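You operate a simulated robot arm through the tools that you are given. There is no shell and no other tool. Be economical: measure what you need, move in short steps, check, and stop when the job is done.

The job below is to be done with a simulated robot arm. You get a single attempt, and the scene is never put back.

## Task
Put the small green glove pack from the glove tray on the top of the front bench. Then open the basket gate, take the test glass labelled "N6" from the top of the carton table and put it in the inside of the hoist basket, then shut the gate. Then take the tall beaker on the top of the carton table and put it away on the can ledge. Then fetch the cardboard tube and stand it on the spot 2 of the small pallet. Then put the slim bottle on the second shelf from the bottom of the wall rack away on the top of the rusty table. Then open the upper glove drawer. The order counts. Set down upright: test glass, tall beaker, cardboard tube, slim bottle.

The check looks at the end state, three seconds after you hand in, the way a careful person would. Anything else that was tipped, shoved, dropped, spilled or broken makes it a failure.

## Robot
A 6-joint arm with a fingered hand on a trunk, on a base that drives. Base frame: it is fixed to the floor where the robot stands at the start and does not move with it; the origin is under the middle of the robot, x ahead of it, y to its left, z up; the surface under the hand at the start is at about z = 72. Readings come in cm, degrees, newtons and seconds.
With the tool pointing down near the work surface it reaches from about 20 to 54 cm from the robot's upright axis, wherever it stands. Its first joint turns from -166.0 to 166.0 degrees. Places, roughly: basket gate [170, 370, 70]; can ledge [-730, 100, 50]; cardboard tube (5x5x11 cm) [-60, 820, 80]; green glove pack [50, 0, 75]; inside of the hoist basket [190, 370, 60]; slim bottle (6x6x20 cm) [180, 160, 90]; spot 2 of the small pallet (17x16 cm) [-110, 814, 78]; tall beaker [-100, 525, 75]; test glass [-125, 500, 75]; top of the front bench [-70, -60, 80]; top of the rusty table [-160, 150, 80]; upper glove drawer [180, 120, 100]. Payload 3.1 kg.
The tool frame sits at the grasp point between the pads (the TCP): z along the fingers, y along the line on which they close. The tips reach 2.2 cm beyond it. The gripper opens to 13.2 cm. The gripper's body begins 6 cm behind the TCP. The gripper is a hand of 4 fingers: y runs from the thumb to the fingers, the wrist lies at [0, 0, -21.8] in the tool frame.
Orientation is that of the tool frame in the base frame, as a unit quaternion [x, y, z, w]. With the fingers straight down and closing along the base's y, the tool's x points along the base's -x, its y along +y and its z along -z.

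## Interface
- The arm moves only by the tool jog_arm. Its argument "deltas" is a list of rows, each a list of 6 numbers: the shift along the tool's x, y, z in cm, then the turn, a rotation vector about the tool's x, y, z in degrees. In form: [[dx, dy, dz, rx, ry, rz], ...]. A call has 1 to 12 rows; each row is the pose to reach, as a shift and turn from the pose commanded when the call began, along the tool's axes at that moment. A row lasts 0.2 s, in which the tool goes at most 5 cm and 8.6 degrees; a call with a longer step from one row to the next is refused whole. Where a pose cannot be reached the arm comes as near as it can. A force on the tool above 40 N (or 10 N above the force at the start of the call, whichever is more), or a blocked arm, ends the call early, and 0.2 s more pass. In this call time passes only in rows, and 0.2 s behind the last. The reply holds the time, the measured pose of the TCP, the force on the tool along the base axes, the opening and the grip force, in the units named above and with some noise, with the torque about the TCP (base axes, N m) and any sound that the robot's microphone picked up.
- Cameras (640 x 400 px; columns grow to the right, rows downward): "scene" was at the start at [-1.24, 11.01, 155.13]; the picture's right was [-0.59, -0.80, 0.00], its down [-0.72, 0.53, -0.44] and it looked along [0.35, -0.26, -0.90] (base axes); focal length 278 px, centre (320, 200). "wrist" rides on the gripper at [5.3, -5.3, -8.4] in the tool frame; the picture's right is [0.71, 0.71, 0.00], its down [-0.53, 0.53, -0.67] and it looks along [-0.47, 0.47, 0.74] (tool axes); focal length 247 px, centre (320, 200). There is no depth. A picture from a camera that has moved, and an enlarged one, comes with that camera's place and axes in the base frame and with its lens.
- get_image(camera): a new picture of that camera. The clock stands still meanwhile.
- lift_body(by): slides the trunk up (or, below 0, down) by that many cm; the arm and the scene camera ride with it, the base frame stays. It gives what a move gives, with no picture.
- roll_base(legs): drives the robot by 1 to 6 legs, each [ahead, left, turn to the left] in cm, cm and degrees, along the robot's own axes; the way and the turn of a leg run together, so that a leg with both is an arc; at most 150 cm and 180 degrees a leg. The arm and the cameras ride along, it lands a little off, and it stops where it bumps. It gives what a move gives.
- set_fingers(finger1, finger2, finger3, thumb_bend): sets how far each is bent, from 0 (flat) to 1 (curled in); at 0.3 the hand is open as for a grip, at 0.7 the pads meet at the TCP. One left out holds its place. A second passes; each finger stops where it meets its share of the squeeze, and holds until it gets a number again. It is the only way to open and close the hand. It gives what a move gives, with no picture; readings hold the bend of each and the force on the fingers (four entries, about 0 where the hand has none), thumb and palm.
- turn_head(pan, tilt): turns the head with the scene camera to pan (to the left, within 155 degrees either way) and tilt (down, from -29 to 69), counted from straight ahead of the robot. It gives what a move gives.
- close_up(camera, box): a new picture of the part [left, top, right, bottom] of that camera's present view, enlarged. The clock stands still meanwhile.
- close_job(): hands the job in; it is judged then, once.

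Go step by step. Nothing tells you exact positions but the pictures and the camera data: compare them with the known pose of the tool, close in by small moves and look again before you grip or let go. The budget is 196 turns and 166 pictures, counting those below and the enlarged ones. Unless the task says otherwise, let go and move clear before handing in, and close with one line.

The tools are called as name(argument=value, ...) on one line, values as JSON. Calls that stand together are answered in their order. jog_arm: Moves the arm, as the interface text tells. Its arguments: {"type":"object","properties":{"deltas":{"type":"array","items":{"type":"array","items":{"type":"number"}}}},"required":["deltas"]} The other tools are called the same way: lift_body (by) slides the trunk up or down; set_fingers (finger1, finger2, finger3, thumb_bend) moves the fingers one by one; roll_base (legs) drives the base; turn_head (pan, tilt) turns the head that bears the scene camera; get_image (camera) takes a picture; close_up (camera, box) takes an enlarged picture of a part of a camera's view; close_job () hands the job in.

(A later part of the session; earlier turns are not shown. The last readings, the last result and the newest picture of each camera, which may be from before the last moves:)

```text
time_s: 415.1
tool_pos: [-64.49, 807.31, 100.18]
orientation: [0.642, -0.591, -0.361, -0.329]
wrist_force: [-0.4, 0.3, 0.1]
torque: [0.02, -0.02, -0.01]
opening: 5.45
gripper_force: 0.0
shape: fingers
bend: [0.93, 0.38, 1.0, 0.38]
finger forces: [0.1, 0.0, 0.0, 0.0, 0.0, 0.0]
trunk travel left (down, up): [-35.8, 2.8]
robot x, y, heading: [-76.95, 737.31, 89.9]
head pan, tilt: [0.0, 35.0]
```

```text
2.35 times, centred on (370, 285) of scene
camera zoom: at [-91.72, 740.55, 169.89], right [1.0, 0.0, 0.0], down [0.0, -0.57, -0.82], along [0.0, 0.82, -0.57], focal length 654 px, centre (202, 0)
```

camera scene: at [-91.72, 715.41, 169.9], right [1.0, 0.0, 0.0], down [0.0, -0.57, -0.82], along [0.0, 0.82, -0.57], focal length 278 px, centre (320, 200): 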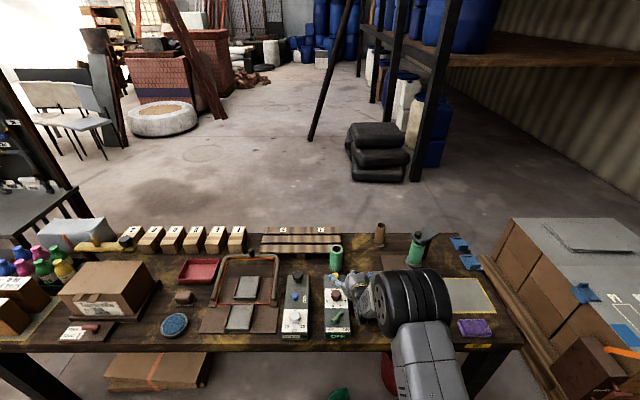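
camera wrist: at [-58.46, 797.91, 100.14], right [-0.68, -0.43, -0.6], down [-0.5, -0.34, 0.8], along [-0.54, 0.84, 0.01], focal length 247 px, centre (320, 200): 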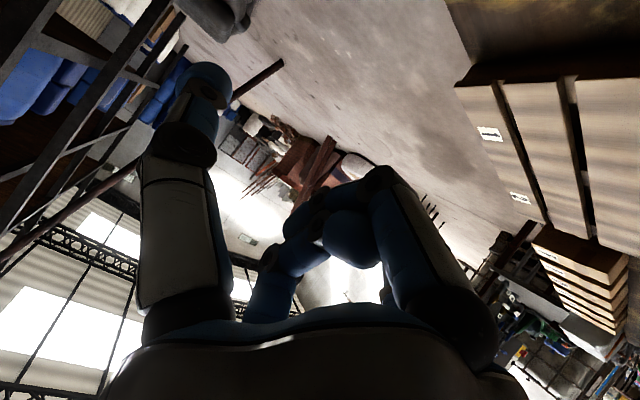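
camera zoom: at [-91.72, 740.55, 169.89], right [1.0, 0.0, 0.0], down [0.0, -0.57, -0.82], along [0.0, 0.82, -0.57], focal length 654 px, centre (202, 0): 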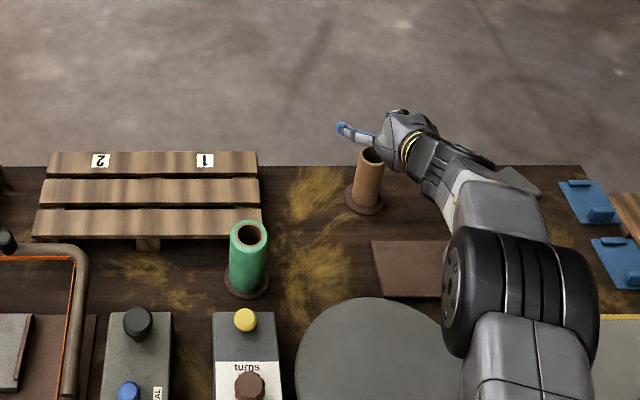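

The tube is at [-63.2, 814.6] with its top at z≈87. I'll move the last 6.7 cm with the base and lower partway, then check.

roll_base(legs=[[6.7, -1.2, 0]])

lift_body(by=-8)

close_up(camera="scene", box=[330, 200, 480, 320])

```text
time_s: 416.1
tool_pos: [-63.33, 814.12, 100.04]
orientation: [0.642, -0.592, -0.36, -0.328]
wrist_force: [0.7, 0.0, -0.9]
torque: [-0.02, 0.01, 0.04]
opening: 5.45
gripper_force: 0.0
shape: fingers
bend: [0.93, 0.38, 1.0, 0.38]
finger forces: [0.0, 0.0, 0.0, 0.0, 0.0, 0.0]
trunk travel left (down, up): [-35.8, 2.8]
robot x, y, heading: [-75.78, 744.63, 89.9]
head pan, tilt: [0.0, 35.0]
```

```text
time_s: 417.3
tool_pos: [-63.39, 813.89, 92.19]
orientation: [0.642, -0.591, -0.361, -0.329]
wrist_force: [0.1, -0.1, -0.7]
torque: [-0.01, -0.03, 0.01]
opening: 5.47
gripper_force: 0.0
shape: fingers
bend: [0.93, 0.38, 1.0, 0.38]
finger forces: [0.0, 0.0, 0.0, 0.0, 0.0, 0.1]
trunk travel left (down, up): [-27.8, 10.8]
robot x, y, heading: [-75.69, 743.96, 90.0]
head pan, tilt: [0.0, 35.0]
```

```text
3.33 times, centred on (405, 260) of scene
camera zoom: at [-90.51, 747.04, 161.76], right [1.0, 0.0, 0.0], down [0.0, -0.57, -0.82], along [0.0, 0.82, -0.57], focal length 926 px, centre (37, 0)
```

zoom: 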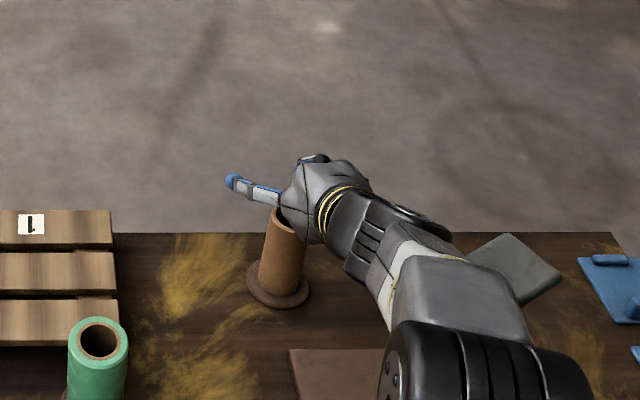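

The tube stands right below the grasp point. I'll ease back 0.6 cm and lower so the TCP is just below the tube's top, then grip.

jog_arm(deltas=[[0.3, 0, -0.52, 0, 0, 0]])

lift_body(by=-7)

close_up(camera="scene", box=[330, 180, 480, 300])

```text
time_s: 417.7
tool_pos: [-63.28, 813.32, 92.28]
orientation: [0.642, -0.591, -0.362, -0.33]
wrist_force: [-0.2, 0.3, 1.0]
torque: [-0.01, 0.0, 0.03]
opening: 5.43
gripper_force: 0.0
shape: fingers
bend: [0.93, 0.38, 1.0, 0.38]
finger forces: [0.0, 0.0, 0.0, 0.1, 0.1, 0.1]
trunk travel left (down, up): [-27.8, 10.8]
robot x, y, heading: [-75.59, 744.06, 89.7]
head pan, tilt: [0.0, 35.0]
```

```text
time_s: 418.8
tool_pos: [-63.22, 813.32, 85.27]
orientation: [0.641, -0.592, -0.361, -0.329]
wrist_force: [-0.4, -1.1, 0.5]
torque: [0.01, -0.02, 0.0]
opening: 5.46
gripper_force: 0.0
shape: fingers
bend: [0.93, 0.38, 1.0, 0.38]
finger forces: [0.0, 0.0, 0.0, 0.0, 0.0, 0.0]
trunk travel left (down, up): [-20.8, 17.8]
robot x, y, heading: [-75.75, 744.51, 89.7]
head pan, tilt: [0.0, 35.0]
```

```text
3.33 times, centred on (405, 240) of scene
camera zoom: at [-90.5, 747.05, 154.83], right [1.0, 0.0, 0.0], down [0.0, -0.57, -0.82], along [0.0, 0.82, -0.57], focal length 926 px, centre (37, 67)
```

zoom: 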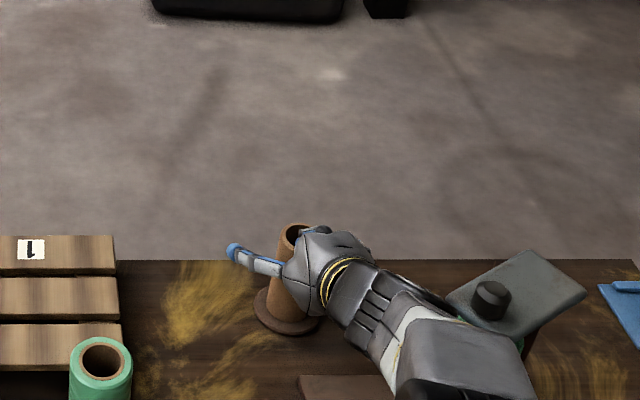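

The tube is between finger 2 and the thumb. Gripping and lifting a little.

set_fingers(finger2=0.8, thumb_bend=0.8)

lift_body(by=5)

close_up(camera="scene", box=[330, 190, 480, 310])

```text
time_s: 419.8
tool_pos: [-63.28, 813.34, 85.17]
orientation: [0.642, -0.592, -0.36, -0.329]
wrist_force: [0.7, 0.0, -0.9]
torque: [-0.02, -0.04, 0.0]
opening: 1.65
gripper_force: 11.2
shape: fingers
bend: [0.93, 0.51, 1.0, 0.73]
finger forces: [0.1, 11.5, 0.0, 0.1, 11.8, 0.1]
trunk travel left (down, up): [-20.8, 17.8]
robot x, y, heading: [-75.89, 744.43, 89.8]
head pan, tilt: [0.0, 35.0]
```

```text
time_s: 420.7
tool_pos: [-63.33, 813.28, 90.19]
orientation: [0.642, -0.592, -0.361, -0.329]
wrist_force: [0.0, -0.4, 0.1]
torque: [-0.01, 0.02, 0.05]
opening: 1.63
gripper_force: 11.6
shape: fingers
bend: [0.93, 0.5, 1.0, 0.73]
finger forces: [0.0, 11.4, 0.0, 0.0, 11.5, 0.0]
trunk travel left (down, up): [-25.8, 12.8]
robot x, y, heading: [-75.82, 744.26, 89.5]
head pan, tilt: [0.0, 35.0]
```

```text
3.33 times, centred on (405, 250) of scene
camera zoom: at [-90.51, 747.08, 159.82], right [1.0, 0.0, 0.0], down [0.0, -0.57, -0.82], along [0.0, 0.82, -0.57], focal length 926 px, centre (37, 33)
```

zoom: 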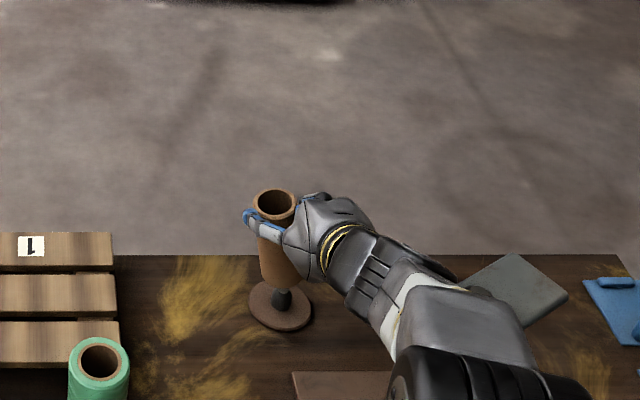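

The tube came off a peg holder and is held with about 13° of sideways tilt. I'll raise it clear and roll the hand to bring it upright.

lift_body(by=8)

jog_arm(deltas=[[0, 0, 0, -3.2, 0, 5.6], [0, 0, 0, -6.5, 0, 11.3]])

close_up(camera="scene", box=[330, 180, 480, 300])

```text
time_s: 421.9
tool_pos: [-63.29, 813.36, 98.37]
orientation: [0.642, -0.592, -0.36, -0.329]
wrist_force: [-0.1, 0.6, -0.4]
torque: [-0.01, 0.04, -0.01]
opening: 1.64
gripper_force: 11.4
shape: fingers
bend: [0.93, 0.5, 1.0, 0.73]
finger forces: [0.0, 11.5, 0.1, 0.1, 11.5, 0.0]
trunk travel left (down, up): [-33.8, 4.8]
robot x, y, heading: [-75.62, 744.4, 89.7]
head pan, tilt: [0.0, 35.0]
```

```text
time_s: 422.5
tool_pos: [-63.27, 813.32, 98.07]
orientation: [-0.598, 0.631, 0.424, 0.255]
wrist_force: [0.2, -0.4, -0.6]
torque: [-0.01, -0.01, 0.0]
opening: 1.65
gripper_force: 11.3
shape: fingers
bend: [0.93, 0.5, 1.0, 0.73]
finger forces: [0.0, 11.6, 0.0, 0.0, 11.6, 0.0]
trunk travel left (down, up): [-33.8, 4.8]
robot x, y, heading: [-75.22, 744.38, 89.9]
head pan, tilt: [0.0, 35.0]
```

```text
3.33 times, centred on (405, 240) of scene
camera zoom: at [-90.48, 747.08, 167.88], right [1.0, 0.0, 0.0], down [0.0, -0.57, -0.82], along [0.0, 0.82, -0.57], focal length 926 px, centre (37, 67)
```

zoom: 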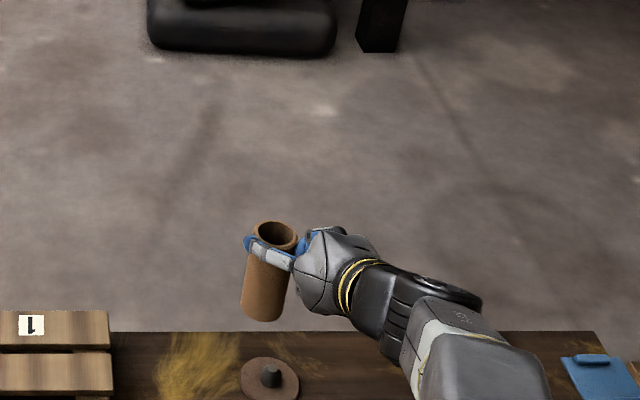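

The tube is now upright, centred at about [-66.2, 814.7]. I'll strafe left 43.7 cm to bring it over spot 2.

lift_body(by=3)

roll_base(legs=[[-0.4, 43.7, 0]])

lift_body(by=-8)

close_up(camera="scene", box=[290, 190, 460, 320])

```text
time_s: 423.2
tool_pos: [-63.3, 813.25, 101.44]
orientation: [-0.598, 0.63, 0.424, 0.255]
wrist_force: [0.1, 1.0, -1.0]
torque: [-0.05, -0.02, 0.0]
opening: 1.62
gripper_force: 11.6
shape: fingers
bend: [0.93, 0.5, 1.0, 0.73]
finger forces: [0.0, 11.4, 0.0, 0.0, 11.5, 0.0]
trunk travel left (down, up): [-36.8, 1.8]
robot x, y, heading: [-75.59, 744.44, 89.9]
head pan, tilt: [0.0, 35.0]
```

```text
time_s: 425.9
tool_pos: [-107.02, 813.07, 101.29]
orientation: [-0.598, 0.63, 0.424, 0.256]
wrist_force: [-0.1, 0.3, -0.2]
torque: [-0.03, 0.01, -0.01]
opening: 1.63
gripper_force: 11.3
shape: fingers
bend: [0.93, 0.5, 1.0, 0.73]
finger forces: [0.0, 11.5, 0.0, 0.0, 11.6, 0.0]
trunk travel left (down, up): [-36.8, 1.8]
robot x, y, heading: [-119.43, 744.45, 90.1]
head pan, tilt: [0.0, 35.0]
```

```text
time_s: 427.1
tool_pos: [-107.15, 813.05, 93.16]
orientation: [-0.598, 0.63, 0.424, 0.255]
wrist_force: [0.9, 0.0, 0.2]
torque: [0.02, -0.01, -0.02]
opening: 1.65
gripper_force: 11.8
shape: fingers
bend: [0.93, 0.5, 1.0, 0.73]
finger forces: [0.0, 11.5, 0.0, 0.0, 11.6, 0.1]
trunk travel left (down, up): [-28.8, 9.8]
robot x, y, heading: [-119.41, 743.84, 89.9]
head pan, tilt: [0.0, 35.0]
```

```text
3.08 times, centred on (375, 255) of scene
camera zoom: at [-134.31, 746.8, 162.77], right [1.0, 0.0, 0.0], down [0.0, -0.57, -0.82], along [0.0, 0.82, -0.57], focal length 855 px, centre (151, 31)
```

zoom: 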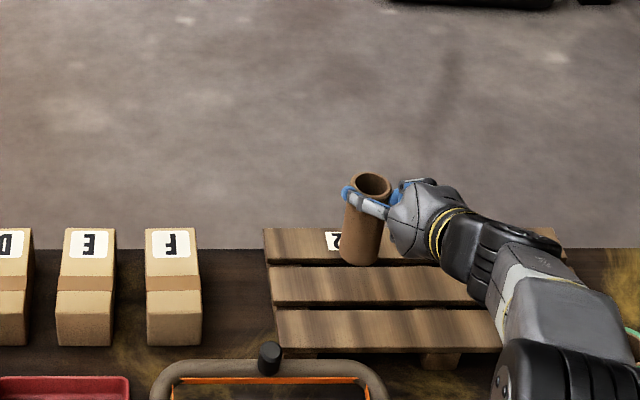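

The tube is over spot 2 at about [-109.8, 813.5]. Lowering in steps until contact.

lift_body(by=-5)

lift_body(by=-0.6)

lift_body(by=-0.5)

close_up(camera="scene", box=[330, 180, 430, 280])

```text
time_s: 428.0
tool_pos: [-107.09, 812.88, 88.14]
orientation: [-0.598, 0.631, 0.424, 0.256]
wrist_force: [0.3, -0.6, 3.1]
torque: [0.06, 0.05, 0.04]
opening: 1.54
gripper_force: 11.7
shape: fingers
bend: [0.93, 0.49, 1.0, 0.74]
finger forces: [0.0, 11.6, 0.1, 0.0, 11.8, 0.0]
trunk travel left (down, up): [-23.8, 14.8]
robot x, y, heading: [-119.65, 743.9, 89.9]
head pan, tilt: [0.0, 35.0]
```

```text
time_s: 428.5
tool_pos: [-106.96, 812.99, 87.88]
orientation: [-0.597, 0.63, 0.426, 0.257]
wrist_force: [2.0, -0.2, 15.6]
torque: [0.22, 0.27, 0.03]
opening: 1.46
gripper_force: 12.3
shape: fingers
bend: [0.93, 0.49, 1.0, 0.75]
finger forces: [0.0, 11.4, 0.1, 0.0, 13.6, 0.0]
trunk travel left (down, up): [-23.2, 15.4]
robot x, y, heading: [-119.47, 743.94, 90.0]
head pan, tilt: [0.0, 35.0]
```

```text
time_s: 429.1
tool_pos: [-107.05, 812.88, 87.27]
orientation: [-0.597, 0.63, 0.425, 0.257]
wrist_force: [3.9, -1.9, 17.1]
torque: [0.22, 0.3, -0.05]
opening: 1.34
gripper_force: 14.0
shape: fingers
bend: [0.93, 0.49, 1.0, 0.77]
finger forces: [0.1, 11.5, 0.1, 0.0, 16.1, 0.0]
trunk travel left (down, up): [-22.7, 15.9]
robot x, y, heading: [-119.23, 743.9, 90.1]
head pan, tilt: [0.0, 35.0]
```

```text
4.00 times, centred on (380, 230) of scene
camera zoom: at [-134.28, 746.46, 156.73], right [1.0, 0.0, 0.0], down [0.0, -0.57, -0.82], along [0.0, 0.82, -0.57], focal length 1111 px, centre (80, 80)
```

zoom: 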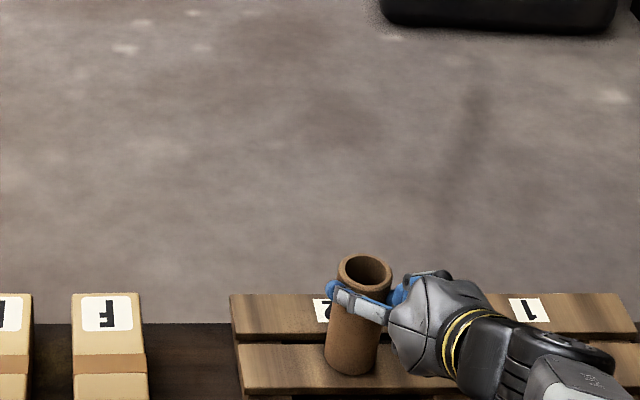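

It's down, pressing slightly hard. I'll ease up 0.9 cm, release, and check before retreating.

lift_body(by=0.9)

set_fingers(finger2=0.35, thumb_bend=0.45)

roll_base(legs=[[-12, 0, 0]])

close_up(camera="scene", box=[290, 150, 460, 280])

```text
time_s: 429.7
tool_pos: [-107.16, 813.0, 87.82]
orientation: [-0.599, 0.631, 0.423, 0.253]
wrist_force: [-0.1, 0.0, -0.1]
torque: [-0.04, -0.02, 0.03]
opening: 1.4
gripper_force: 11.2
shape: fingers
bend: [0.93, 0.49, 1.0, 0.75]
finger forces: [0.0, 11.0, 0.0, 0.0, 10.8, 0.0]
trunk travel left (down, up): [-23.6, 15.0]
robot x, y, heading: [-119.38, 744.03, 89.7]
head pan, tilt: [0.0, 35.0]
```

```text
time_s: 430.7
tool_pos: [-107.07, 813.06, 88.04]
orientation: [-0.598, 0.63, 0.424, 0.255]
wrist_force: [0.0, -0.5, 0.4]
torque: [0.0, 0.01, 0.01]
opening: 4.58
gripper_force: 0.1
shape: fingers
bend: [0.93, 0.35, 1.0, 0.45]
finger forces: [0.0, 0.1, 0.0, 0.0, 0.0, 0.0]
trunk travel left (down, up): [-23.6, 15.0]
robot x, y, heading: [-118.96, 743.96, 89.7]
head pan, tilt: [0.0, 35.0]
```

```text
time_s: 431.9
tool_pos: [-107.09, 800.95, 88.1]
orientation: [-0.598, 0.63, 0.424, 0.256]
wrist_force: [-0.9, -0.1, -0.5]
torque: [0.01, 0.02, -0.03]
opening: 4.6
gripper_force: 0.0
shape: fingers
bend: [0.93, 0.35, 1.0, 0.45]
finger forces: [0.1, 0.0, 0.1, 0.0, 0.1, 0.0]
trunk travel left (down, up): [-23.6, 15.0]
robot x, y, heading: [-119.36, 731.87, 89.9]
head pan, tilt: [0.0, 35.0]
```

```text
3.08 times, centred on (375, 215) of scene
camera zoom: at [-134.36, 734.66, 157.62], right [1.0, 0.0, 0.0], down [0.0, -0.57, -0.82], along [0.0, 0.82, -0.57], focal length 855 px, centre (151, 154)
```

zoom: 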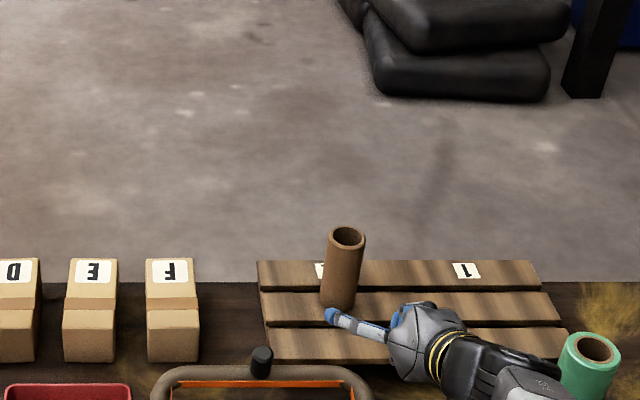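

The tube stands upright on spot 2. Next is the slim bottle on the wall rack. I'll raise, undo the roll, fold the hand down and drive back through the corridor.

lift_body(by=13)

roll_base(legs=[[-45, 0, 0]])

jog_arm(deltas=[[0, 0, 0, 3.2, 0, -5.6], [0, 0, 0, 6.5, 0, -11.3]])

jog_arm(deltas=[[1.7, 1.5, -3, 0, 8.5, 0], [3.4, 3, -6, 0, 17, 0], [5.2, 4.5, -9, 0, 25.5, 0], [7, 6, -12, 0, 34, 0], [8.8, 8, -15, 0, 42.5, 0], [10.5, 10, -18, 0, 51, 0], [12.2, 12, -21, 0, 59.5, 0]])

roll_base(legs=[[-46, 0, 0], [-30, -80, 0], [-150, 0, 0], [-12, 0, 0], [0, -134, 0], [-90, -10, 0]])

```text
time_s: 433.5
tool_pos: [-107.31, 801.09, 101.04]
orientation: [-0.598, 0.63, 0.424, 0.255]
wrist_force: [-0.3, 0.0, 0.1]
torque: [-0.01, -0.01, -0.04]
opening: 4.58
gripper_force: 0.0
shape: fingers
bend: [0.93, 0.35, 1.0, 0.45]
finger forces: [0.0, 0.1, 0.0, 0.0, 0.1, 0.0]
trunk travel left (down, up): [-36.6, 2.0]
robot x, y, heading: [-119.41, 731.87, 89.7]
head pan, tilt: [0.0, 35.0]
```

```text
time_s: 436.2
tool_pos: [-107.22, 755.85, 101.02]
orientation: [-0.598, 0.63, 0.424, 0.256]
wrist_force: [0.0, 0.0, 0.1]
torque: [0.02, -0.01, 0.03]
opening: 4.6
gripper_force: 0.2
shape: fingers
bend: [0.93, 0.35, 1.0, 0.45]
finger forces: [0.0, 0.1, 0.0, 0.0, 0.0, 0.1]
trunk travel left (down, up): [-36.6, 2.0]
robot x, y, heading: [-119.47, 686.66, 89.8]
head pan, tilt: [0.0, 35.0]
```

```text
time_s: 436.8
tool_pos: [-107.26, 755.85, 101.08]
orientation: [0.643, -0.591, -0.36, -0.329]
wrist_force: [-0.2, 0.2, 0.3]
torque: [-0.03, 0.01, 0.0]
opening: 4.61
gripper_force: 0.0
shape: fingers
bend: [0.93, 0.35, 1.0, 0.45]
finger forces: [0.0, 0.0, 0.1, 0.0, 0.1, 0.0]
trunk travel left (down, up): [-36.6, 2.0]
robot x, y, heading: [-119.53, 686.93, 90.1]
head pan, tilt: [0.0, 35.0]
```

```text
time_s: 438.4
tool_pos: [-117.78, 726.35, 98.02]
orientation: [0.735, -0.675, -0.06, 0.023]
wrist_force: [-1.4, 0.0, 0.1]
torque: [0.01, 0.0, -0.02]
opening: 4.58
gripper_force: 0.2
shape: fingers
bend: [0.93, 0.35, 1.0, 0.45]
finger forces: [0.1, 0.0, 0.0, 0.0, 0.0, 0.0]
out of reach, approached as far as the arm can: row 5, 6, 7
trunk travel left (down, up): [-36.6, 2.0]
robot x, y, heading: [-119.29, 686.66, 89.7]
head pan, tilt: [0.0, 35.0]
```

```text
time_s: 452.4
tool_pos: [-37.95, 499.13, 97.9]
orientation: [0.734, -0.676, -0.061, 0.023]
wrist_force: [0.5, -0.1, 0.5]
torque: [0.01, -0.02, 0.01]
opening: 4.6
gripper_force: 0.0
shape: fingers
bend: [0.93, 0.35, 1.0, 0.45]
finger forces: [0.1, 0.0, 0.1, 0.0, 0.1, 0.0]
trunk travel left (down, up): [-36.6, 2.0]
robot x, y, heading: [-39.98, 459.68, 90.0]
head pan, tilt: [0.0, 35.0]
stopped in leg 3: the robot was blocked; the commanded pose is now the measured one
```

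The base touched the box under the jug. I'll step right away from it and continue.

roll_base(legs=[[3, -3, 0], [0, -10, 0], [-12, -20, 0], [0, -102, 0], [-90, -10, 0], [-140, 0, 0]])

roll_base(legs=[[-70, 0, 0], [0, 0, -90]])

turn_head(pan=0, tilt=35)

get_image(camera="scene")

```text
time_s: 471.3
tool_pos: [107.82, 258.83, 97.99]
orientation: [0.738, -0.672, -0.061, 0.025]
wrist_force: [0.3, -0.5, 0.0]
torque: [-0.05, 0.01, -0.03]
opening: 4.6
gripper_force: 0.0
shape: fingers
bend: [0.93, 0.35, 1.0, 0.45]
finger forces: [0.0, 0.0, 0.0, 0.0, 0.0, 0.0]
trunk travel left (down, up): [-36.6, 2.0]
robot x, y, heading: [106.24, 219.31, 89.9]
head pan, tilt: [0.0, 35.0]
```

```text
time_s: 478.9
tool_pos: [146.42, 148.6, 97.96]
orientation: [-0.053, 0.996, 0.06, 0.026]
wrist_force: [0.3, 0.3, -0.1]
torque: [0.01, -0.03, 0.01]
opening: 4.61
gripper_force: 0.1
shape: fingers
bend: [0.93, 0.35, 1.0, 0.45]
finger forces: [0.1, 0.1, 0.0, 0.0, 0.0, 0.0]
trunk travel left (down, up): [-36.6, 2.0]
robot x, y, heading: [106.22, 149.66, 1.2]
head pan, tilt: [0.0, 35.0]
```

```text
time_s: 479.5
tool_pos: [146.32, 148.69, 98.0]
orientation: [-0.053, 0.996, 0.06, 0.024]
wrist_force: [0.0, -0.5, -0.3]
torque: [0.03, 0.02, 0.0]
opening: 4.59
gripper_force: 0.0
shape: fingers
bend: [0.93, 0.35, 1.0, 0.45]
finger forces: [0.0, 0.0, 0.0, 0.0, 0.0, 0.1]
trunk travel left (down, up): [-36.6, 2.0]
robot x, y, heading: [106.58, 149.73, 1.0]
head pan, tilt: [0.0, 35.0]
```

```text
20 pictures are left
camera scene: at [109.06, 164.29, 170.68], right [0.02, -1.0, 0.0], down [-0.57, -0.01, -0.82], along [0.82, 0.02, -0.57], focal length 278 px, centre (320, 200)
```

scene: 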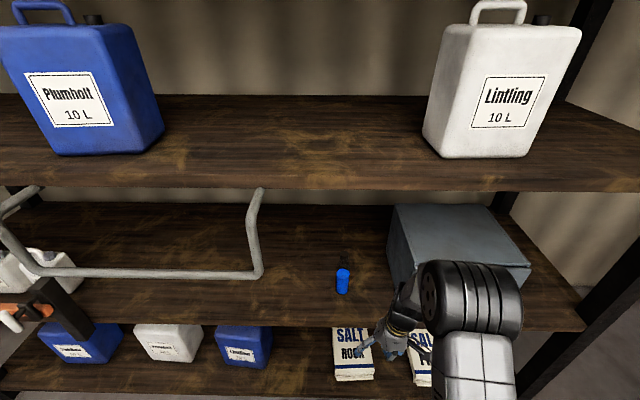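

The bottle stands at about [179.6, 157], with a blue body from z≈77 to 90 and a spout up to 97. I'll grip its body with a horizontal hand rolled 45°, using all four fingers around it. I'll lower the trunk, open the fingers and set the posture in front of the rack.

lift_body(by=-24)

set_fingers(finger1=0.38, finger2=0.38, finger3=0.38, thumb_bend=0.38)

jog_arm(deltas=[[-0.6, 0.8, -0.7, 0, -8.2, 0], [-1.3, 1.5, -1.4, 0, -16.4, 0], [-2, 2.3, -2.1, 0, -24.6, 0], [-2.6, 3, -2.8, 0, -32.8, 0], [-3.3, 3.8, -3.5, 0, -41, 0], [-4, 4.5, -4.2, 0, -49.2, 0], [-4.6, 5.3, -4.9, 0, -57.4, 0], [-5.3, 6, -5.6, 0, -65.6, 0], [-6, 6.8, -6.3, 0, -73.8, 0], [-6.6, 7.5, -7, 0, -82, 0], [-7.3, 8.3, -7.7, 0, -90, 0]])

jog_arm(deltas=[[0, 0, 0, 0, 0, 8], [0, 0, 0, 0, 0, 16], [0, 0, 0, 0, 0, 24], [0, 0, 0, 0, 0, 32], [0, 0, 0, 0, 0, 40], [0, 0, 0, 0, 0, 45]])

get_image(camera="wrist")

```text
time_s: 482.0
tool_pos: [146.31, 148.56, 74.06]
orientation: [-0.053, 0.996, 0.06, 0.026]
wrist_force: [0.2, -0.5, 0.4]
torque: [0.03, -0.02, -0.01]
opening: 4.61
gripper_force: 0.1
shape: fingers
bend: [0.93, 0.35, 1.0, 0.45]
finger forces: [0.1, 0.0, 0.0, 0.0, 0.0, 0.1]
trunk travel left (down, up): [-12.6, 26.0]
robot x, y, heading: [106.55, 149.27, 1.2]
head pan, tilt: [0.0, 35.0]
```

```text
time_s: 483.0
tool_pos: [146.3, 148.6, 74.07]
orientation: [-0.053, 0.996, 0.06, 0.026]
wrist_force: [0.6, -0.1, 0.6]
torque: [0.01, -0.01, 0.0]
opening: 6.88
gripper_force: 0.1
shape: fingers
bend: [0.38, 0.38, 0.38, 0.38]
finger forces: [0.0, 0.1, 0.0, 0.0, 0.1, 0.1]
trunk travel left (down, up): [-12.6, 26.0]
robot x, y, heading: [106.75, 149.42, 1.1]
head pan, tilt: [0.0, 35.0]
```

```text
time_s: 485.4
tool_pos: [152.35, 156.69, 83.07]
orientation: [0.005, 0.686, 0.079, 0.723]
wrist_force: [0.7, 0.3, 0.2]
torque: [-0.01, -0.01, -0.03]
opening: 6.9
gripper_force: 0.1
shape: fingers
bend: [0.38, 0.38, 0.38, 0.38]
finger forces: [0.0, 0.0, 0.0, 0.0, 0.0, 0.1]
out of reach, approached as far as the arm can: row 3
trunk travel left (down, up): [-12.6, 26.0]
robot x, y, heading: [107.12, 149.53, 1.0]
head pan, tilt: [0.0, 35.0]
```

```text
time_s: 486.8
tool_pos: [152.36, 156.57, 83.0]
orientation: [0.269, 0.632, 0.351, 0.637]
wrist_force: [-0.8, -0.5, 0.1]
torque: [0.01, -0.04, 0.01]
opening: 6.9
gripper_force: 0.2
shape: fingers
bend: [0.38, 0.38, 0.38, 0.38]
finger forces: [0.0, 0.1, 0.0, 0.1, 0.0, 0.0]
trunk travel left (down, up): [-12.6, 26.0]
robot x, y, heading: [106.9, 149.22, 1.3]
head pan, tilt: [0.0, 35.0]
```

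```text
19 pictures are left
camera wrist: at [144.25, 156.72, 75.14], right [-0.11, 0.99, 0.12], down [-0.7, -0.16, 0.7], along [0.71, -0.01, 0.7], focal length 247 px, centre (320, 200)
```

wrist: 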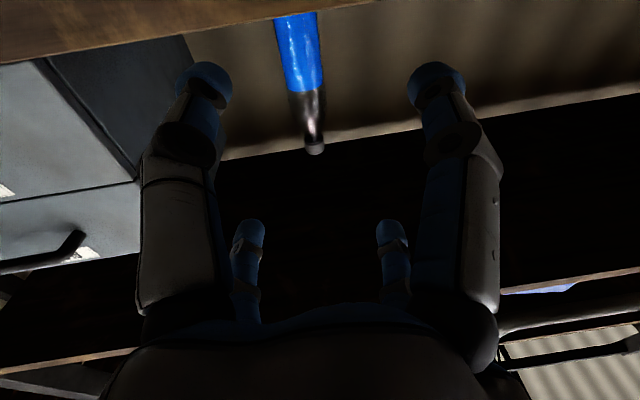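

The bottle is centred between the fingers at [179.6, 156.6] and the shelf top is at about 77.5. I'll raise 2 cm and drive forward 20 cm, then check.

lift_body(by=2)

roll_base(legs=[[19, -0.5, 0]])

get_image(camera="wrist")

```text
time_s: 487.5
tool_pos: [152.38, 156.52, 85.02]
orientation: [0.267, 0.633, 0.351, 0.636]
wrist_force: [-0.6, -1.0, -0.2]
torque: [0.01, -0.01, 0.0]
opening: 6.91
gripper_force: 0.0
shape: fingers
bend: [0.38, 0.38, 0.38, 0.38]
finger forces: [0.0, 0.0, 0.0, 0.0, 0.0, 0.0]
trunk travel left (down, up): [-14.6, 24.0]
robot x, y, heading: [106.97, 149.52, 0.9]
head pan, tilt: [0.0, 35.0]
```

```text
time_s: 489.0
tool_pos: [171.35, 156.6, 84.95]
orientation: [0.266, 0.633, 0.35, 0.637]
wrist_force: [0.6, 0.5, 0.7]
torque: [-0.02, -0.03, -0.01]
opening: 6.91
gripper_force: 0.0
shape: fingers
bend: [0.38, 0.38, 0.38, 0.38]
finger forces: [0.0, 0.1, 0.0, 0.0, 0.0, 0.1]
trunk travel left (down, up): [-14.6, 24.0]
robot x, y, heading: [125.69, 149.56, 0.9]
head pan, tilt: [0.0, 35.0]
```

```text
18 pictures are left
camera wrist: at [163.18, 156.61, 77.11], right [-0.11, 0.99, 0.12], down [-0.7, -0.16, 0.7], along [0.71, 0.0, 0.7], focal length 247 px, centre (320, 200)
```

wrist: 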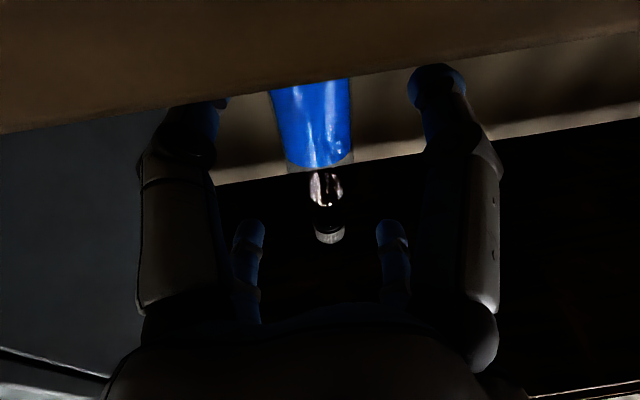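

Well aligned. Advancing the last 7.6 cm and closing all four fingers.

roll_base(legs=[[7.6, 0, 0]])

set_fingers(finger1=0.7, finger2=0.7, finger3=0.7, thumb_bend=0.7)

lift_body(by=3)

get_image(camera="wrist")

```text
time_s: 489.9
tool_pos: [173.76, 156.76, 84.39]
orientation: [0.27, 0.645, 0.347, 0.625]
wrist_force: [-9.4, -0.7, 1.2]
torque: [-0.05, 0.96, 0.03]
opening: 6.96
gripper_force: 0.1
shape: fingers
bend: [0.38, 0.38, 0.38, 0.38]
finger forces: [0.0, 0.0, 0.0, 0.0, 0.0, 0.0]
trunk travel left (down, up): [-14.6, 24.0]
robot x, y, heading: [129.55, 149.68, 0.9]
head pan, tilt: [0.0, 35.0]
stopped in leg 1: the robot was blocked; the commanded pose is now the measured one
```

```text
time_s: 490.9
tool_pos: [173.76, 156.81, 84.28]
orientation: [0.268, 0.645, 0.348, 0.625]
wrist_force: [-16.5, -0.9, -3.0]
torque: [-0.03, 1.2, 0.02]
opening: 0.02
gripper_force: 0.1
shape: fingers
bend: [0.69, 0.69, 0.69, 0.69]
finger forces: [0.1, 0.0, 0.0, 0.1, 0.0, 0.0]
trunk travel left (down, up): [-14.6, 24.0]
robot x, y, heading: [129.41, 149.26, 1.1]
head pan, tilt: [0.0, 35.0]
```

```text
time_s: 491.7
tool_pos: [174.03, 156.77, 87.44]
orientation: [0.27, 0.643, 0.348, 0.627]
wrist_force: [0.0, 0.9, 0.0]
torque: [0.04, 0.0, -0.01]
opening: 0.01
gripper_force: 0.1
shape: fingers
bend: [0.69, 0.69, 0.69, 0.69]
finger forces: [0.0, 0.1, 0.1, 0.1, 0.1, 0.0]
trunk travel left (down, up): [-17.6, 21.0]
robot x, y, heading: [129.07, 149.48, 1.3]
head pan, tilt: [0.0, 35.0]
```

```text
17 pictures are left
camera wrist: at [165.76, 156.71, 79.79], right [-0.11, 0.99, 0.12], down [-0.67, -0.16, 0.72], along [0.73, 0.0, 0.68], focal length 247 px, centre (320, 200)
```

wrist: 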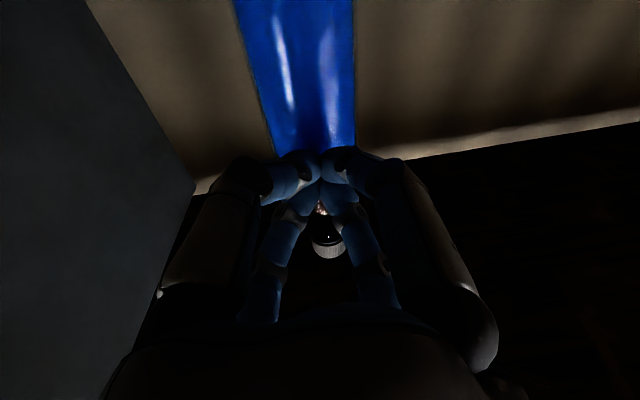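

The wrist camera, which hung below the hand, touched the shelf edge; the bottle was not hit. I'll back off, open, and roll the hand 90° the other way so the camera sits to the side.

roll_base(legs=[[-14, 0, 0]])

set_fingers(finger1=0.38, finger2=0.38, finger3=0.38, thumb_bend=0.38)

jog_arm(deltas=[[0, 0, 0, 0, 0, -8.5], [0, 0, 0, 0, 0, -17], [0, 0, 0, 0, 0, -25.5], [0, 0, 0, 0, 0, -34], [0, 0, 0, 0, 0, -42.5], [0, 0, 0, 0, 0, -51], [0, 0, 0, 0, 0, -59.5], [0, 0, 0, 0, 0, -68], [0, 0, 0, 0, 0, -76.5], [0, 0, 0, 0, 0, -85], [0, 0, 0, 0, 0, -90]])

get_image(camera="wrist")

```text
time_s: 493.0
tool_pos: [159.9, 156.54, 87.22]
orientation: [0.269, 0.645, 0.348, 0.626]
wrist_force: [-1.1, 0.0, 0.7]
torque: [0.0, -0.01, -0.04]
opening: 0.0
gripper_force: 0.1
shape: fingers
bend: [0.69, 0.69, 0.69, 0.69]
finger forces: [0.1, 0.0, 0.1, 0.1, 0.0, 0.0]
trunk travel left (down, up): [-17.6, 21.0]
robot x, y, heading: [115.42, 148.93, 1.1]
head pan, tilt: [0.0, 35.0]
```

```text
time_s: 494.0
tool_pos: [160.12, 156.4, 87.26]
orientation: [0.269, 0.645, 0.347, 0.625]
wrist_force: [-0.1, -0.9, 0.9]
torque: [0.0, 0.02, -0.01]
opening: 6.89
gripper_force: 0.1
shape: fingers
bend: [0.38, 0.38, 0.38, 0.38]
finger forces: [0.0, 0.0, 0.0, 0.1, 0.1, 0.0]
trunk travel left (down, up): [-17.6, 21.0]
robot x, y, heading: [115.27, 149.22, 1.2]
head pan, tilt: [0.0, 35.0]
```

```text
time_s: 496.4
tool_pos: [160.04, 156.44, 87.23]
orientation: [-0.266, 0.646, -0.197, 0.688]
wrist_force: [-0.4, -0.3, -0.1]
torque: [-0.02, -0.01, -0.04]
opening: 6.9
gripper_force: 0.0
shape: fingers
bend: [0.38, 0.38, 0.38, 0.38]
finger forces: [0.0, 0.0, 0.0, 0.1, 0.0, 0.0]
trunk travel left (down, up): [-17.6, 21.0]
robot x, y, heading: [115.46, 149.34, 1.2]
head pan, tilt: [0.0, 35.0]
```

```text
16 pictures are left
camera wrist: at [152.48, 148.11, 86.32], right [0.01, 0.12, -0.99], down [-0.75, 0.66, 0.07], along [0.66, 0.74, 0.09], focal length 247 px, centre (320, 200)
```

wrist: 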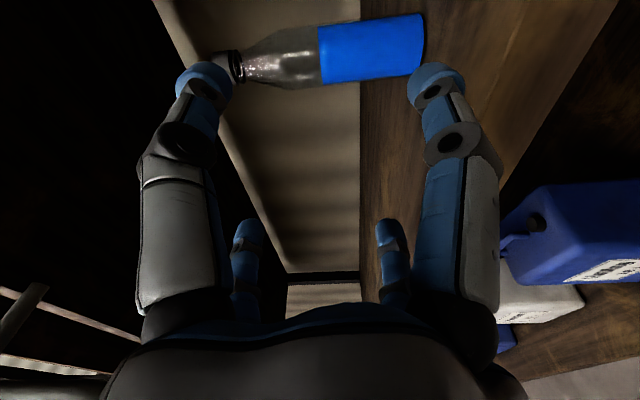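

Now the camera is at the side with a clear view: bottle axis at [179.6, 156.6], label from z 77.4 to 87.7. I'll lower 2.2 cm and advance.

lift_body(by=-2.2)

roll_base(legs=[[13, 0, 0]])

roll_base(legs=[[5.7, 0, 0]])

get_image(camera="wrist")

```text
time_s: 497.1
tool_pos: [160.01, 156.38, 85.09]
orientation: [-0.266, 0.646, -0.196, 0.688]
wrist_force: [-0.6, 0.5, 0.3]
torque: [0.03, -0.02, 0.02]
opening: 6.89
gripper_force: 0.1
shape: fingers
bend: [0.38, 0.38, 0.38, 0.38]
finger forces: [0.1, 0.0, 0.0, 0.0, 0.0, 0.1]
trunk travel left (down, up): [-15.4, 23.2]
robot x, y, heading: [115.22, 149.39, 0.9]
head pan, tilt: [0.0, 35.0]
```

```text
time_s: 498.4
tool_pos: [173.15, 156.67, 85.07]
orientation: [-0.266, 0.646, -0.196, 0.688]
wrist_force: [0.3, 0.3, 0.1]
torque: [0.02, -0.02, -0.02]
opening: 6.9
gripper_force: 0.0
shape: fingers
bend: [0.38, 0.38, 0.38, 0.38]
finger forces: [0.0, 0.1, 0.0, 0.0, 0.0, 0.1]
trunk travel left (down, up): [-15.4, 23.2]
robot x, y, heading: [128.43, 149.45, 1.4]
head pan, tilt: [0.0, 35.0]
```

```text
time_s: 499.3
tool_pos: [178.66, 156.89, 85.01]
orientation: [-0.267, 0.647, -0.195, 0.687]
wrist_force: [0.0, -0.4, -0.3]
torque: [-0.01, -0.06, 0.0]
opening: 6.91
gripper_force: 0.0
shape: fingers
bend: [0.38, 0.38, 0.38, 0.38]
finger forces: [0.1, 0.0, 0.0, 0.0, 0.0, 0.0]
trunk travel left (down, up): [-15.4, 23.2]
robot x, y, heading: [133.85, 149.44, 1.2]
head pan, tilt: [0.0, 35.0]
```

```text
15 pictures are left
camera wrist: at [171.22, 148.57, 84.05], right [0.01, 0.12, -0.99], down [-0.75, 0.66, 0.07], along [0.66, 0.74, 0.1], focal length 247 px, centre (320, 200)
```

wrist: 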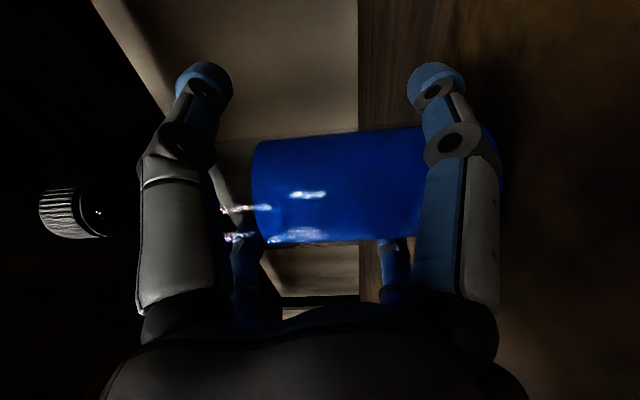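

The bottle sits inside the four fingers. Closing and lifting slightly.

set_fingers(finger1=0.7, finger2=0.7, finger3=0.7, thumb_bend=0.7)

lift_body(by=5)

get_image(camera="wrist")

```text
time_s: 500.3
tool_pos: [178.69, 156.92, 85.2]
orientation: [-0.265, 0.646, -0.196, 0.689]
wrist_force: [0.8, -2.2, 5.0]
torque: [-0.28, -0.11, 0.0]
opening: 4.09
gripper_force: 25.2
shape: fingers
bend: [0.47, 0.5, 0.46, 0.56]
finger forces: [7.2, 9.5, 14.9, 0.1, 19.1, 0.0]
trunk travel left (down, up): [-15.4, 23.2]
robot x, y, heading: [133.9, 149.72, 1.3]
head pan, tilt: [0.0, 35.0]
```

```text
time_s: 501.2
tool_pos: [178.61, 157.03, 90.11]
orientation: [-0.266, 0.646, -0.196, 0.688]
wrist_force: [-0.4, -0.2, -2.1]
torque: [-0.01, 0.03, 0.0]
opening: 3.95
gripper_force: 27.5
shape: fingers
bend: [0.48, 0.5, 0.46, 0.56]
finger forces: [5.3, 11.1, 16.3, 0.2, 22.6, 0.1]
trunk travel left (down, up): [-20.4, 18.2]
robot x, y, heading: [133.7, 149.17, 1.2]
head pan, tilt: [0.0, 35.0]
```

```text
14 pictures are left
camera wrist: at [171.13, 148.57, 89.07], right [0.01, 0.12, -0.99], down [-0.75, 0.66, 0.07], along [0.66, 0.74, 0.1], focal length 247 px, centre (320, 200)
```

wrist: 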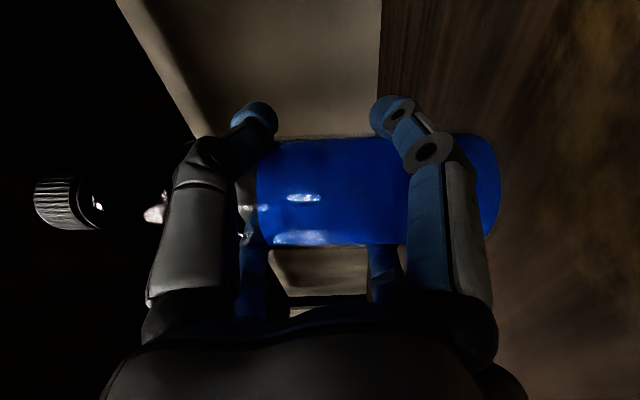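

The bottle is held upright. I'll lift a bit more, back out of the rack, and drive west toward the rusty table.

lift_body(by=5)

roll_base(legs=[[-30, 0, -1.2], [0, -50, 0], [0, 0, 90], [0, 0, 90], [95, 0, 0]])

turn_head(pan=-5, tilt=25)

get_image(camera="scene")

```text
time_s: 502.1
tool_pos: [178.75, 156.93, 94.9]
orientation: [-0.267, 0.646, -0.196, 0.688]
wrist_force: [-0.2, -0.2, -2.2]
torque: [-0.02, -0.01, 0.0]
opening: 3.97
gripper_force: 27.6
shape: fingers
bend: [0.48, 0.5, 0.46, 0.56]
finger forces: [5.3, 11.1, 16.3, 0.0, 22.6, 0.0]
trunk travel left (down, up): [-25.4, 13.2]
robot x, y, heading: [133.67, 149.64, 1.2]
head pan, tilt: [0.0, 35.0]
```

```text
time_s: 518.8
tool_pos: [-35.57, 96.31, 94.95]
orientation: [-0.652, -0.252, 0.683, 0.211]
wrist_force: [0.0, -0.6, -2.2]
torque: [0.01, 0.01, 0.04]
opening: 3.83
gripper_force: 24.7
shape: fingers
bend: [0.48, 0.49, 0.46, 0.57]
finger forces: [4.9, 10.4, 13.9, 0.0, 19.9, 0.0]
trunk travel left (down, up): [-25.4, 13.2]
robot x, y, heading: [9.49, 101.5, 178.6]
head pan, tilt: [0.0, 35.0]
```

```text
time_s: 519.6
tool_pos: [-35.59, 96.38, 94.98]
orientation: [-0.652, -0.252, 0.683, 0.211]
wrist_force: [-0.5, 0.1, -2.4]
torque: [-0.01, -0.03, -0.02]
opening: 3.81
gripper_force: 24.7
shape: fingers
bend: [0.48, 0.49, 0.46, 0.57]
finger forces: [4.9, 10.4, 13.9, 0.0, 19.9, 0.0]
trunk travel left (down, up): [-25.4, 13.2]
robot x, y, heading: [9.2, 101.38, 178.9]
head pan, tilt: [-5.0, 25.0]
```

```text
13 pictures are left
camera scene: at [5.74, 87.65, 160.97], right [0.11, 0.99, 0.0], down [0.42, -0.05, -0.91], along [-0.9, 0.1, -0.42], focal length 278 px, centre (320, 200)
```

scene: 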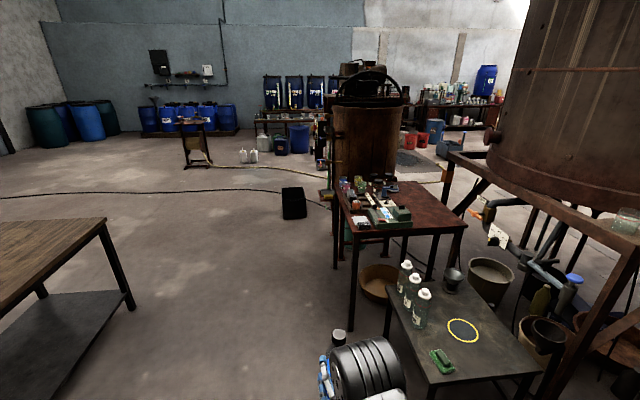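

The rusty table is the red-brown one at about [-165, 160], with tools on it. I'll zoom in for a free spot.

close_up(camera="scene", box=[310, 150, 490, 270])

```text
3.33 times, centred on (400, 210) of scene
camera zoom: at [5.74, 87.65, 160.97], right [0.11, 0.99, 0.0], down [0.42, -0.05, -0.91], along [-0.9, 0.1, -0.42], focal length 926 px, centre (53, 167)
```

zoom: 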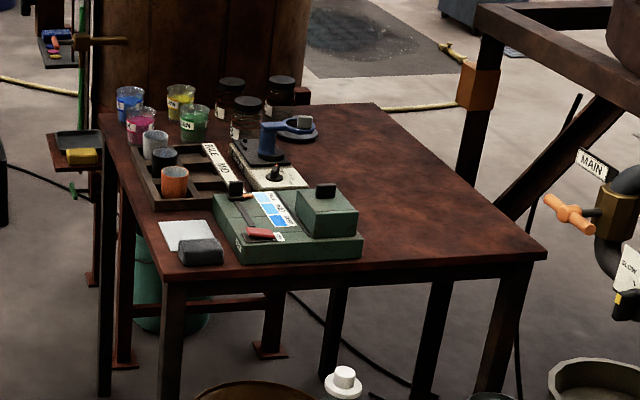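

Free space on the rusty table is its northeast part (y > 165); a green device (z up to ~84) sits to the southwest. The dark table blocks the east side, so I must reach in from the southeast with the hand yawed left. I'll test whether the arm can yaw the hand left while extending.

jog_arm(deltas=[[0, 0, 2, -5.5, -5.5, 0], [0, 0, 4, -11, -11, 0], [0, 0, 6, -17, -17, 0], [0, 0, 8, -20, -20, 0]])

```text
time_s: 520.6
tool_pos: [-43.54, 95.86, 95.23]
orientation: [-0.551, -0.4, 0.731, 0.048]
wrist_force: [0.1, 0.5, -2.7]
torque: [0.01, -0.01, -0.05]
opening: 3.76
gripper_force: 24.4
shape: fingers
bend: [0.48, 0.49, 0.46, 0.57]
finger forces: [5.1, 10.3, 13.8, 0.0, 19.7, 0.1]
trunk travel left (down, up): [-25.4, 13.2]
robot x, y, heading: [9.59, 101.46, 178.7]
head pan, tilt: [-5.0, 25.0]
```

The hand yaws left freely. I'll correct the pitch by 3°, raise, and drive to the southeast corner of the rusty table, facing +y.

jog_arm(deltas=[[0, 0, 0, -2, 2, 0], [0, 0, 0, -6, -2, 0], [0, 0, 0, -10, -6, 0]])

lift_body(by=8)

roll_base(legs=[[10, 14, 1.3], [102, 0, 0], [0, 0, -90]])

turn_head(pan=20, tilt=45)

get_image(camera="scene")

```text
time_s: 521.4
tool_pos: [-43.59, 95.8, 95.12]
orientation: [-0.513, -0.463, 0.722, -0.021]
wrist_force: [0.1, -0.8, -2.6]
torque: [0.05, -0.04, 0.03]
opening: 3.74
gripper_force: 24.2
shape: fingers
bend: [0.49, 0.49, 0.46, 0.57]
finger forces: [5.0, 10.4, 14.1, 0.1, 19.9, 0.1]
trunk travel left (down, up): [-25.4, 13.2]
robot x, y, heading: [9.67, 101.8, 178.6]
head pan, tilt: [-5.0, 25.0]
```

```text
time_s: 522.5
tool_pos: [-43.55, 95.75, 103.17]
orientation: [-0.514, -0.462, 0.722, -0.019]
wrist_force: [0.2, -0.5, -2.4]
torque: [0.03, 0.0, 0.0]
opening: 3.77
gripper_force: 24.3
shape: fingers
bend: [0.49, 0.49, 0.46, 0.57]
finger forces: [5.1, 10.4, 13.9, 0.0, 20.0, 0.1]
trunk travel left (down, up): [-33.4, 5.2]
robot x, y, heading: [9.49, 101.49, 178.8]
head pan, tilt: [-5.0, 25.0]
```

```text
time_s: 532.7
tool_pos: [-109.28, 140.62, 103.21]
orientation: [0.691, -0.029, -0.531, -0.49]
wrist_force: [-0.4, 0.4, -2.4]
torque: [-0.04, -0.04, 0.01]
opening: 3.73
gripper_force: 23.6
shape: fingers
bend: [0.49, 0.49, 0.46, 0.58]
finger forces: [4.8, 10.2, 12.7, 0.1, 18.7, 0.0]
trunk travel left (down, up): [-33.4, 5.2]
robot x, y, heading: [-102.08, 87.4, 90.0]
head pan, tilt: [-5.0, 25.0]
```

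```text
time_s: 533.6
tool_pos: [-109.24, 140.57, 103.14]
orientation: [0.691, -0.029, -0.531, -0.49]
wrist_force: [0.2, -0.2, -2.5]
torque: [-0.04, -0.05, -0.02]
opening: 3.69
gripper_force: 22.9
shape: fingers
bend: [0.49, 0.49, 0.46, 0.58]
finger forces: [4.8, 10.2, 12.8, 0.0, 18.6, 0.0]
trunk travel left (down, up): [-33.4, 5.2]
robot x, y, heading: [-102.26, 87.49, 90.0]
head pan, tilt: [20.0, 45.0]
```

```text
11 pictures are left
camera scene: at [-119.94, 89.33, 165.99], right [0.94, 0.34, 0.0], down [0.24, -0.66, -0.71], along [-0.24, 0.66, -0.71], focal length 278 px, centre (320, 200)
```

scene: 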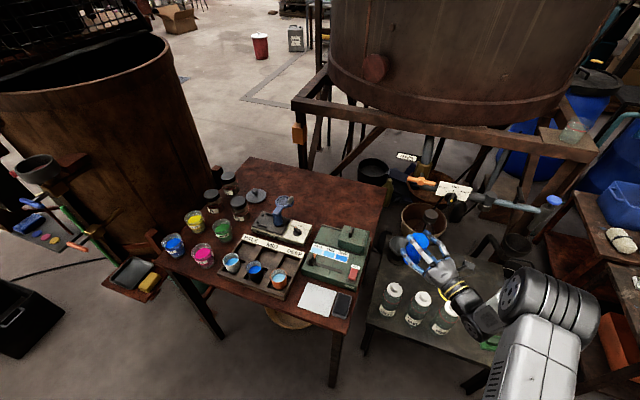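

The free northeast patch is clear in this view; I'll aim for [-132, 171.5]. I'll extend the arm with a bit more yaw, then edge the base forward.

jog_arm(deltas=[[-1.1, 1.2, 4.3, -1, -0.9, 0], [-2.1, 2.4, 8.5, -2, -1.7, 0], [-3.1, 3.6, 12.8, -3, -2.6, 0], [-4.1, 4.9, 17.1, -4, -3.5, 0], [-5.2, 6.1, 21.3, -5, -4.3, 0], [-6.2, 7.3, 25.6, -6.1, -5.2, 0]])

roll_base(legs=[[19.3, -2.2, 0]])

get_image(camera="scene")

```text
time_s: 535.0
tool_pos: [-134.09, 152.07, 104.25]
orientation: [0.692, 0.021, -0.561, -0.453]
wrist_force: [-1.0, -0.3, -2.1]
torque: [-0.01, -0.02, 0.01]
opening: 3.67
gripper_force: 23.5
shape: fingers
bend: [0.49, 0.49, 0.46, 0.58]
finger forces: [5.0, 10.3, 13.0, 0.0, 19.0, 0.0]
trunk travel left (down, up): [-33.4, 5.2]
robot x, y, heading: [-101.92, 87.37, 89.8]
head pan, tilt: [20.0, 45.0]
```

```text
time_s: 536.5
tool_pos: [-131.62, 171.38, 104.3]
orientation: [0.692, 0.022, -0.562, -0.453]
wrist_force: [0.4, 0.5, -2.8]
torque: [0.02, -0.01, -0.04]
opening: 3.68
gripper_force: 24.1
shape: fingers
bend: [0.49, 0.49, 0.46, 0.58]
finger forces: [5.0, 10.4, 13.0, 0.0, 19.1, 0.1]
trunk travel left (down, up): [-33.4, 5.2]
robot x, y, heading: [-100.07, 106.57, 89.9]
head pan, tilt: [20.0, 45.0]
```

```text
10 pictures are left
camera scene: at [-117.75, 108.79, 165.98], right [0.94, 0.34, 0.0], down [0.24, -0.67, -0.71], along [-0.24, 0.66, -0.71], focal length 278 px, centre (320, 200)
```

scene: 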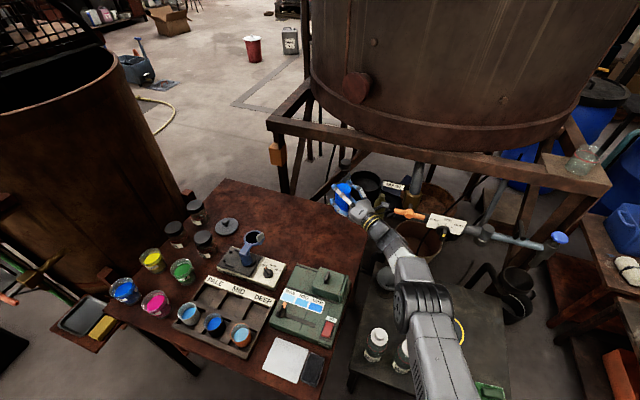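

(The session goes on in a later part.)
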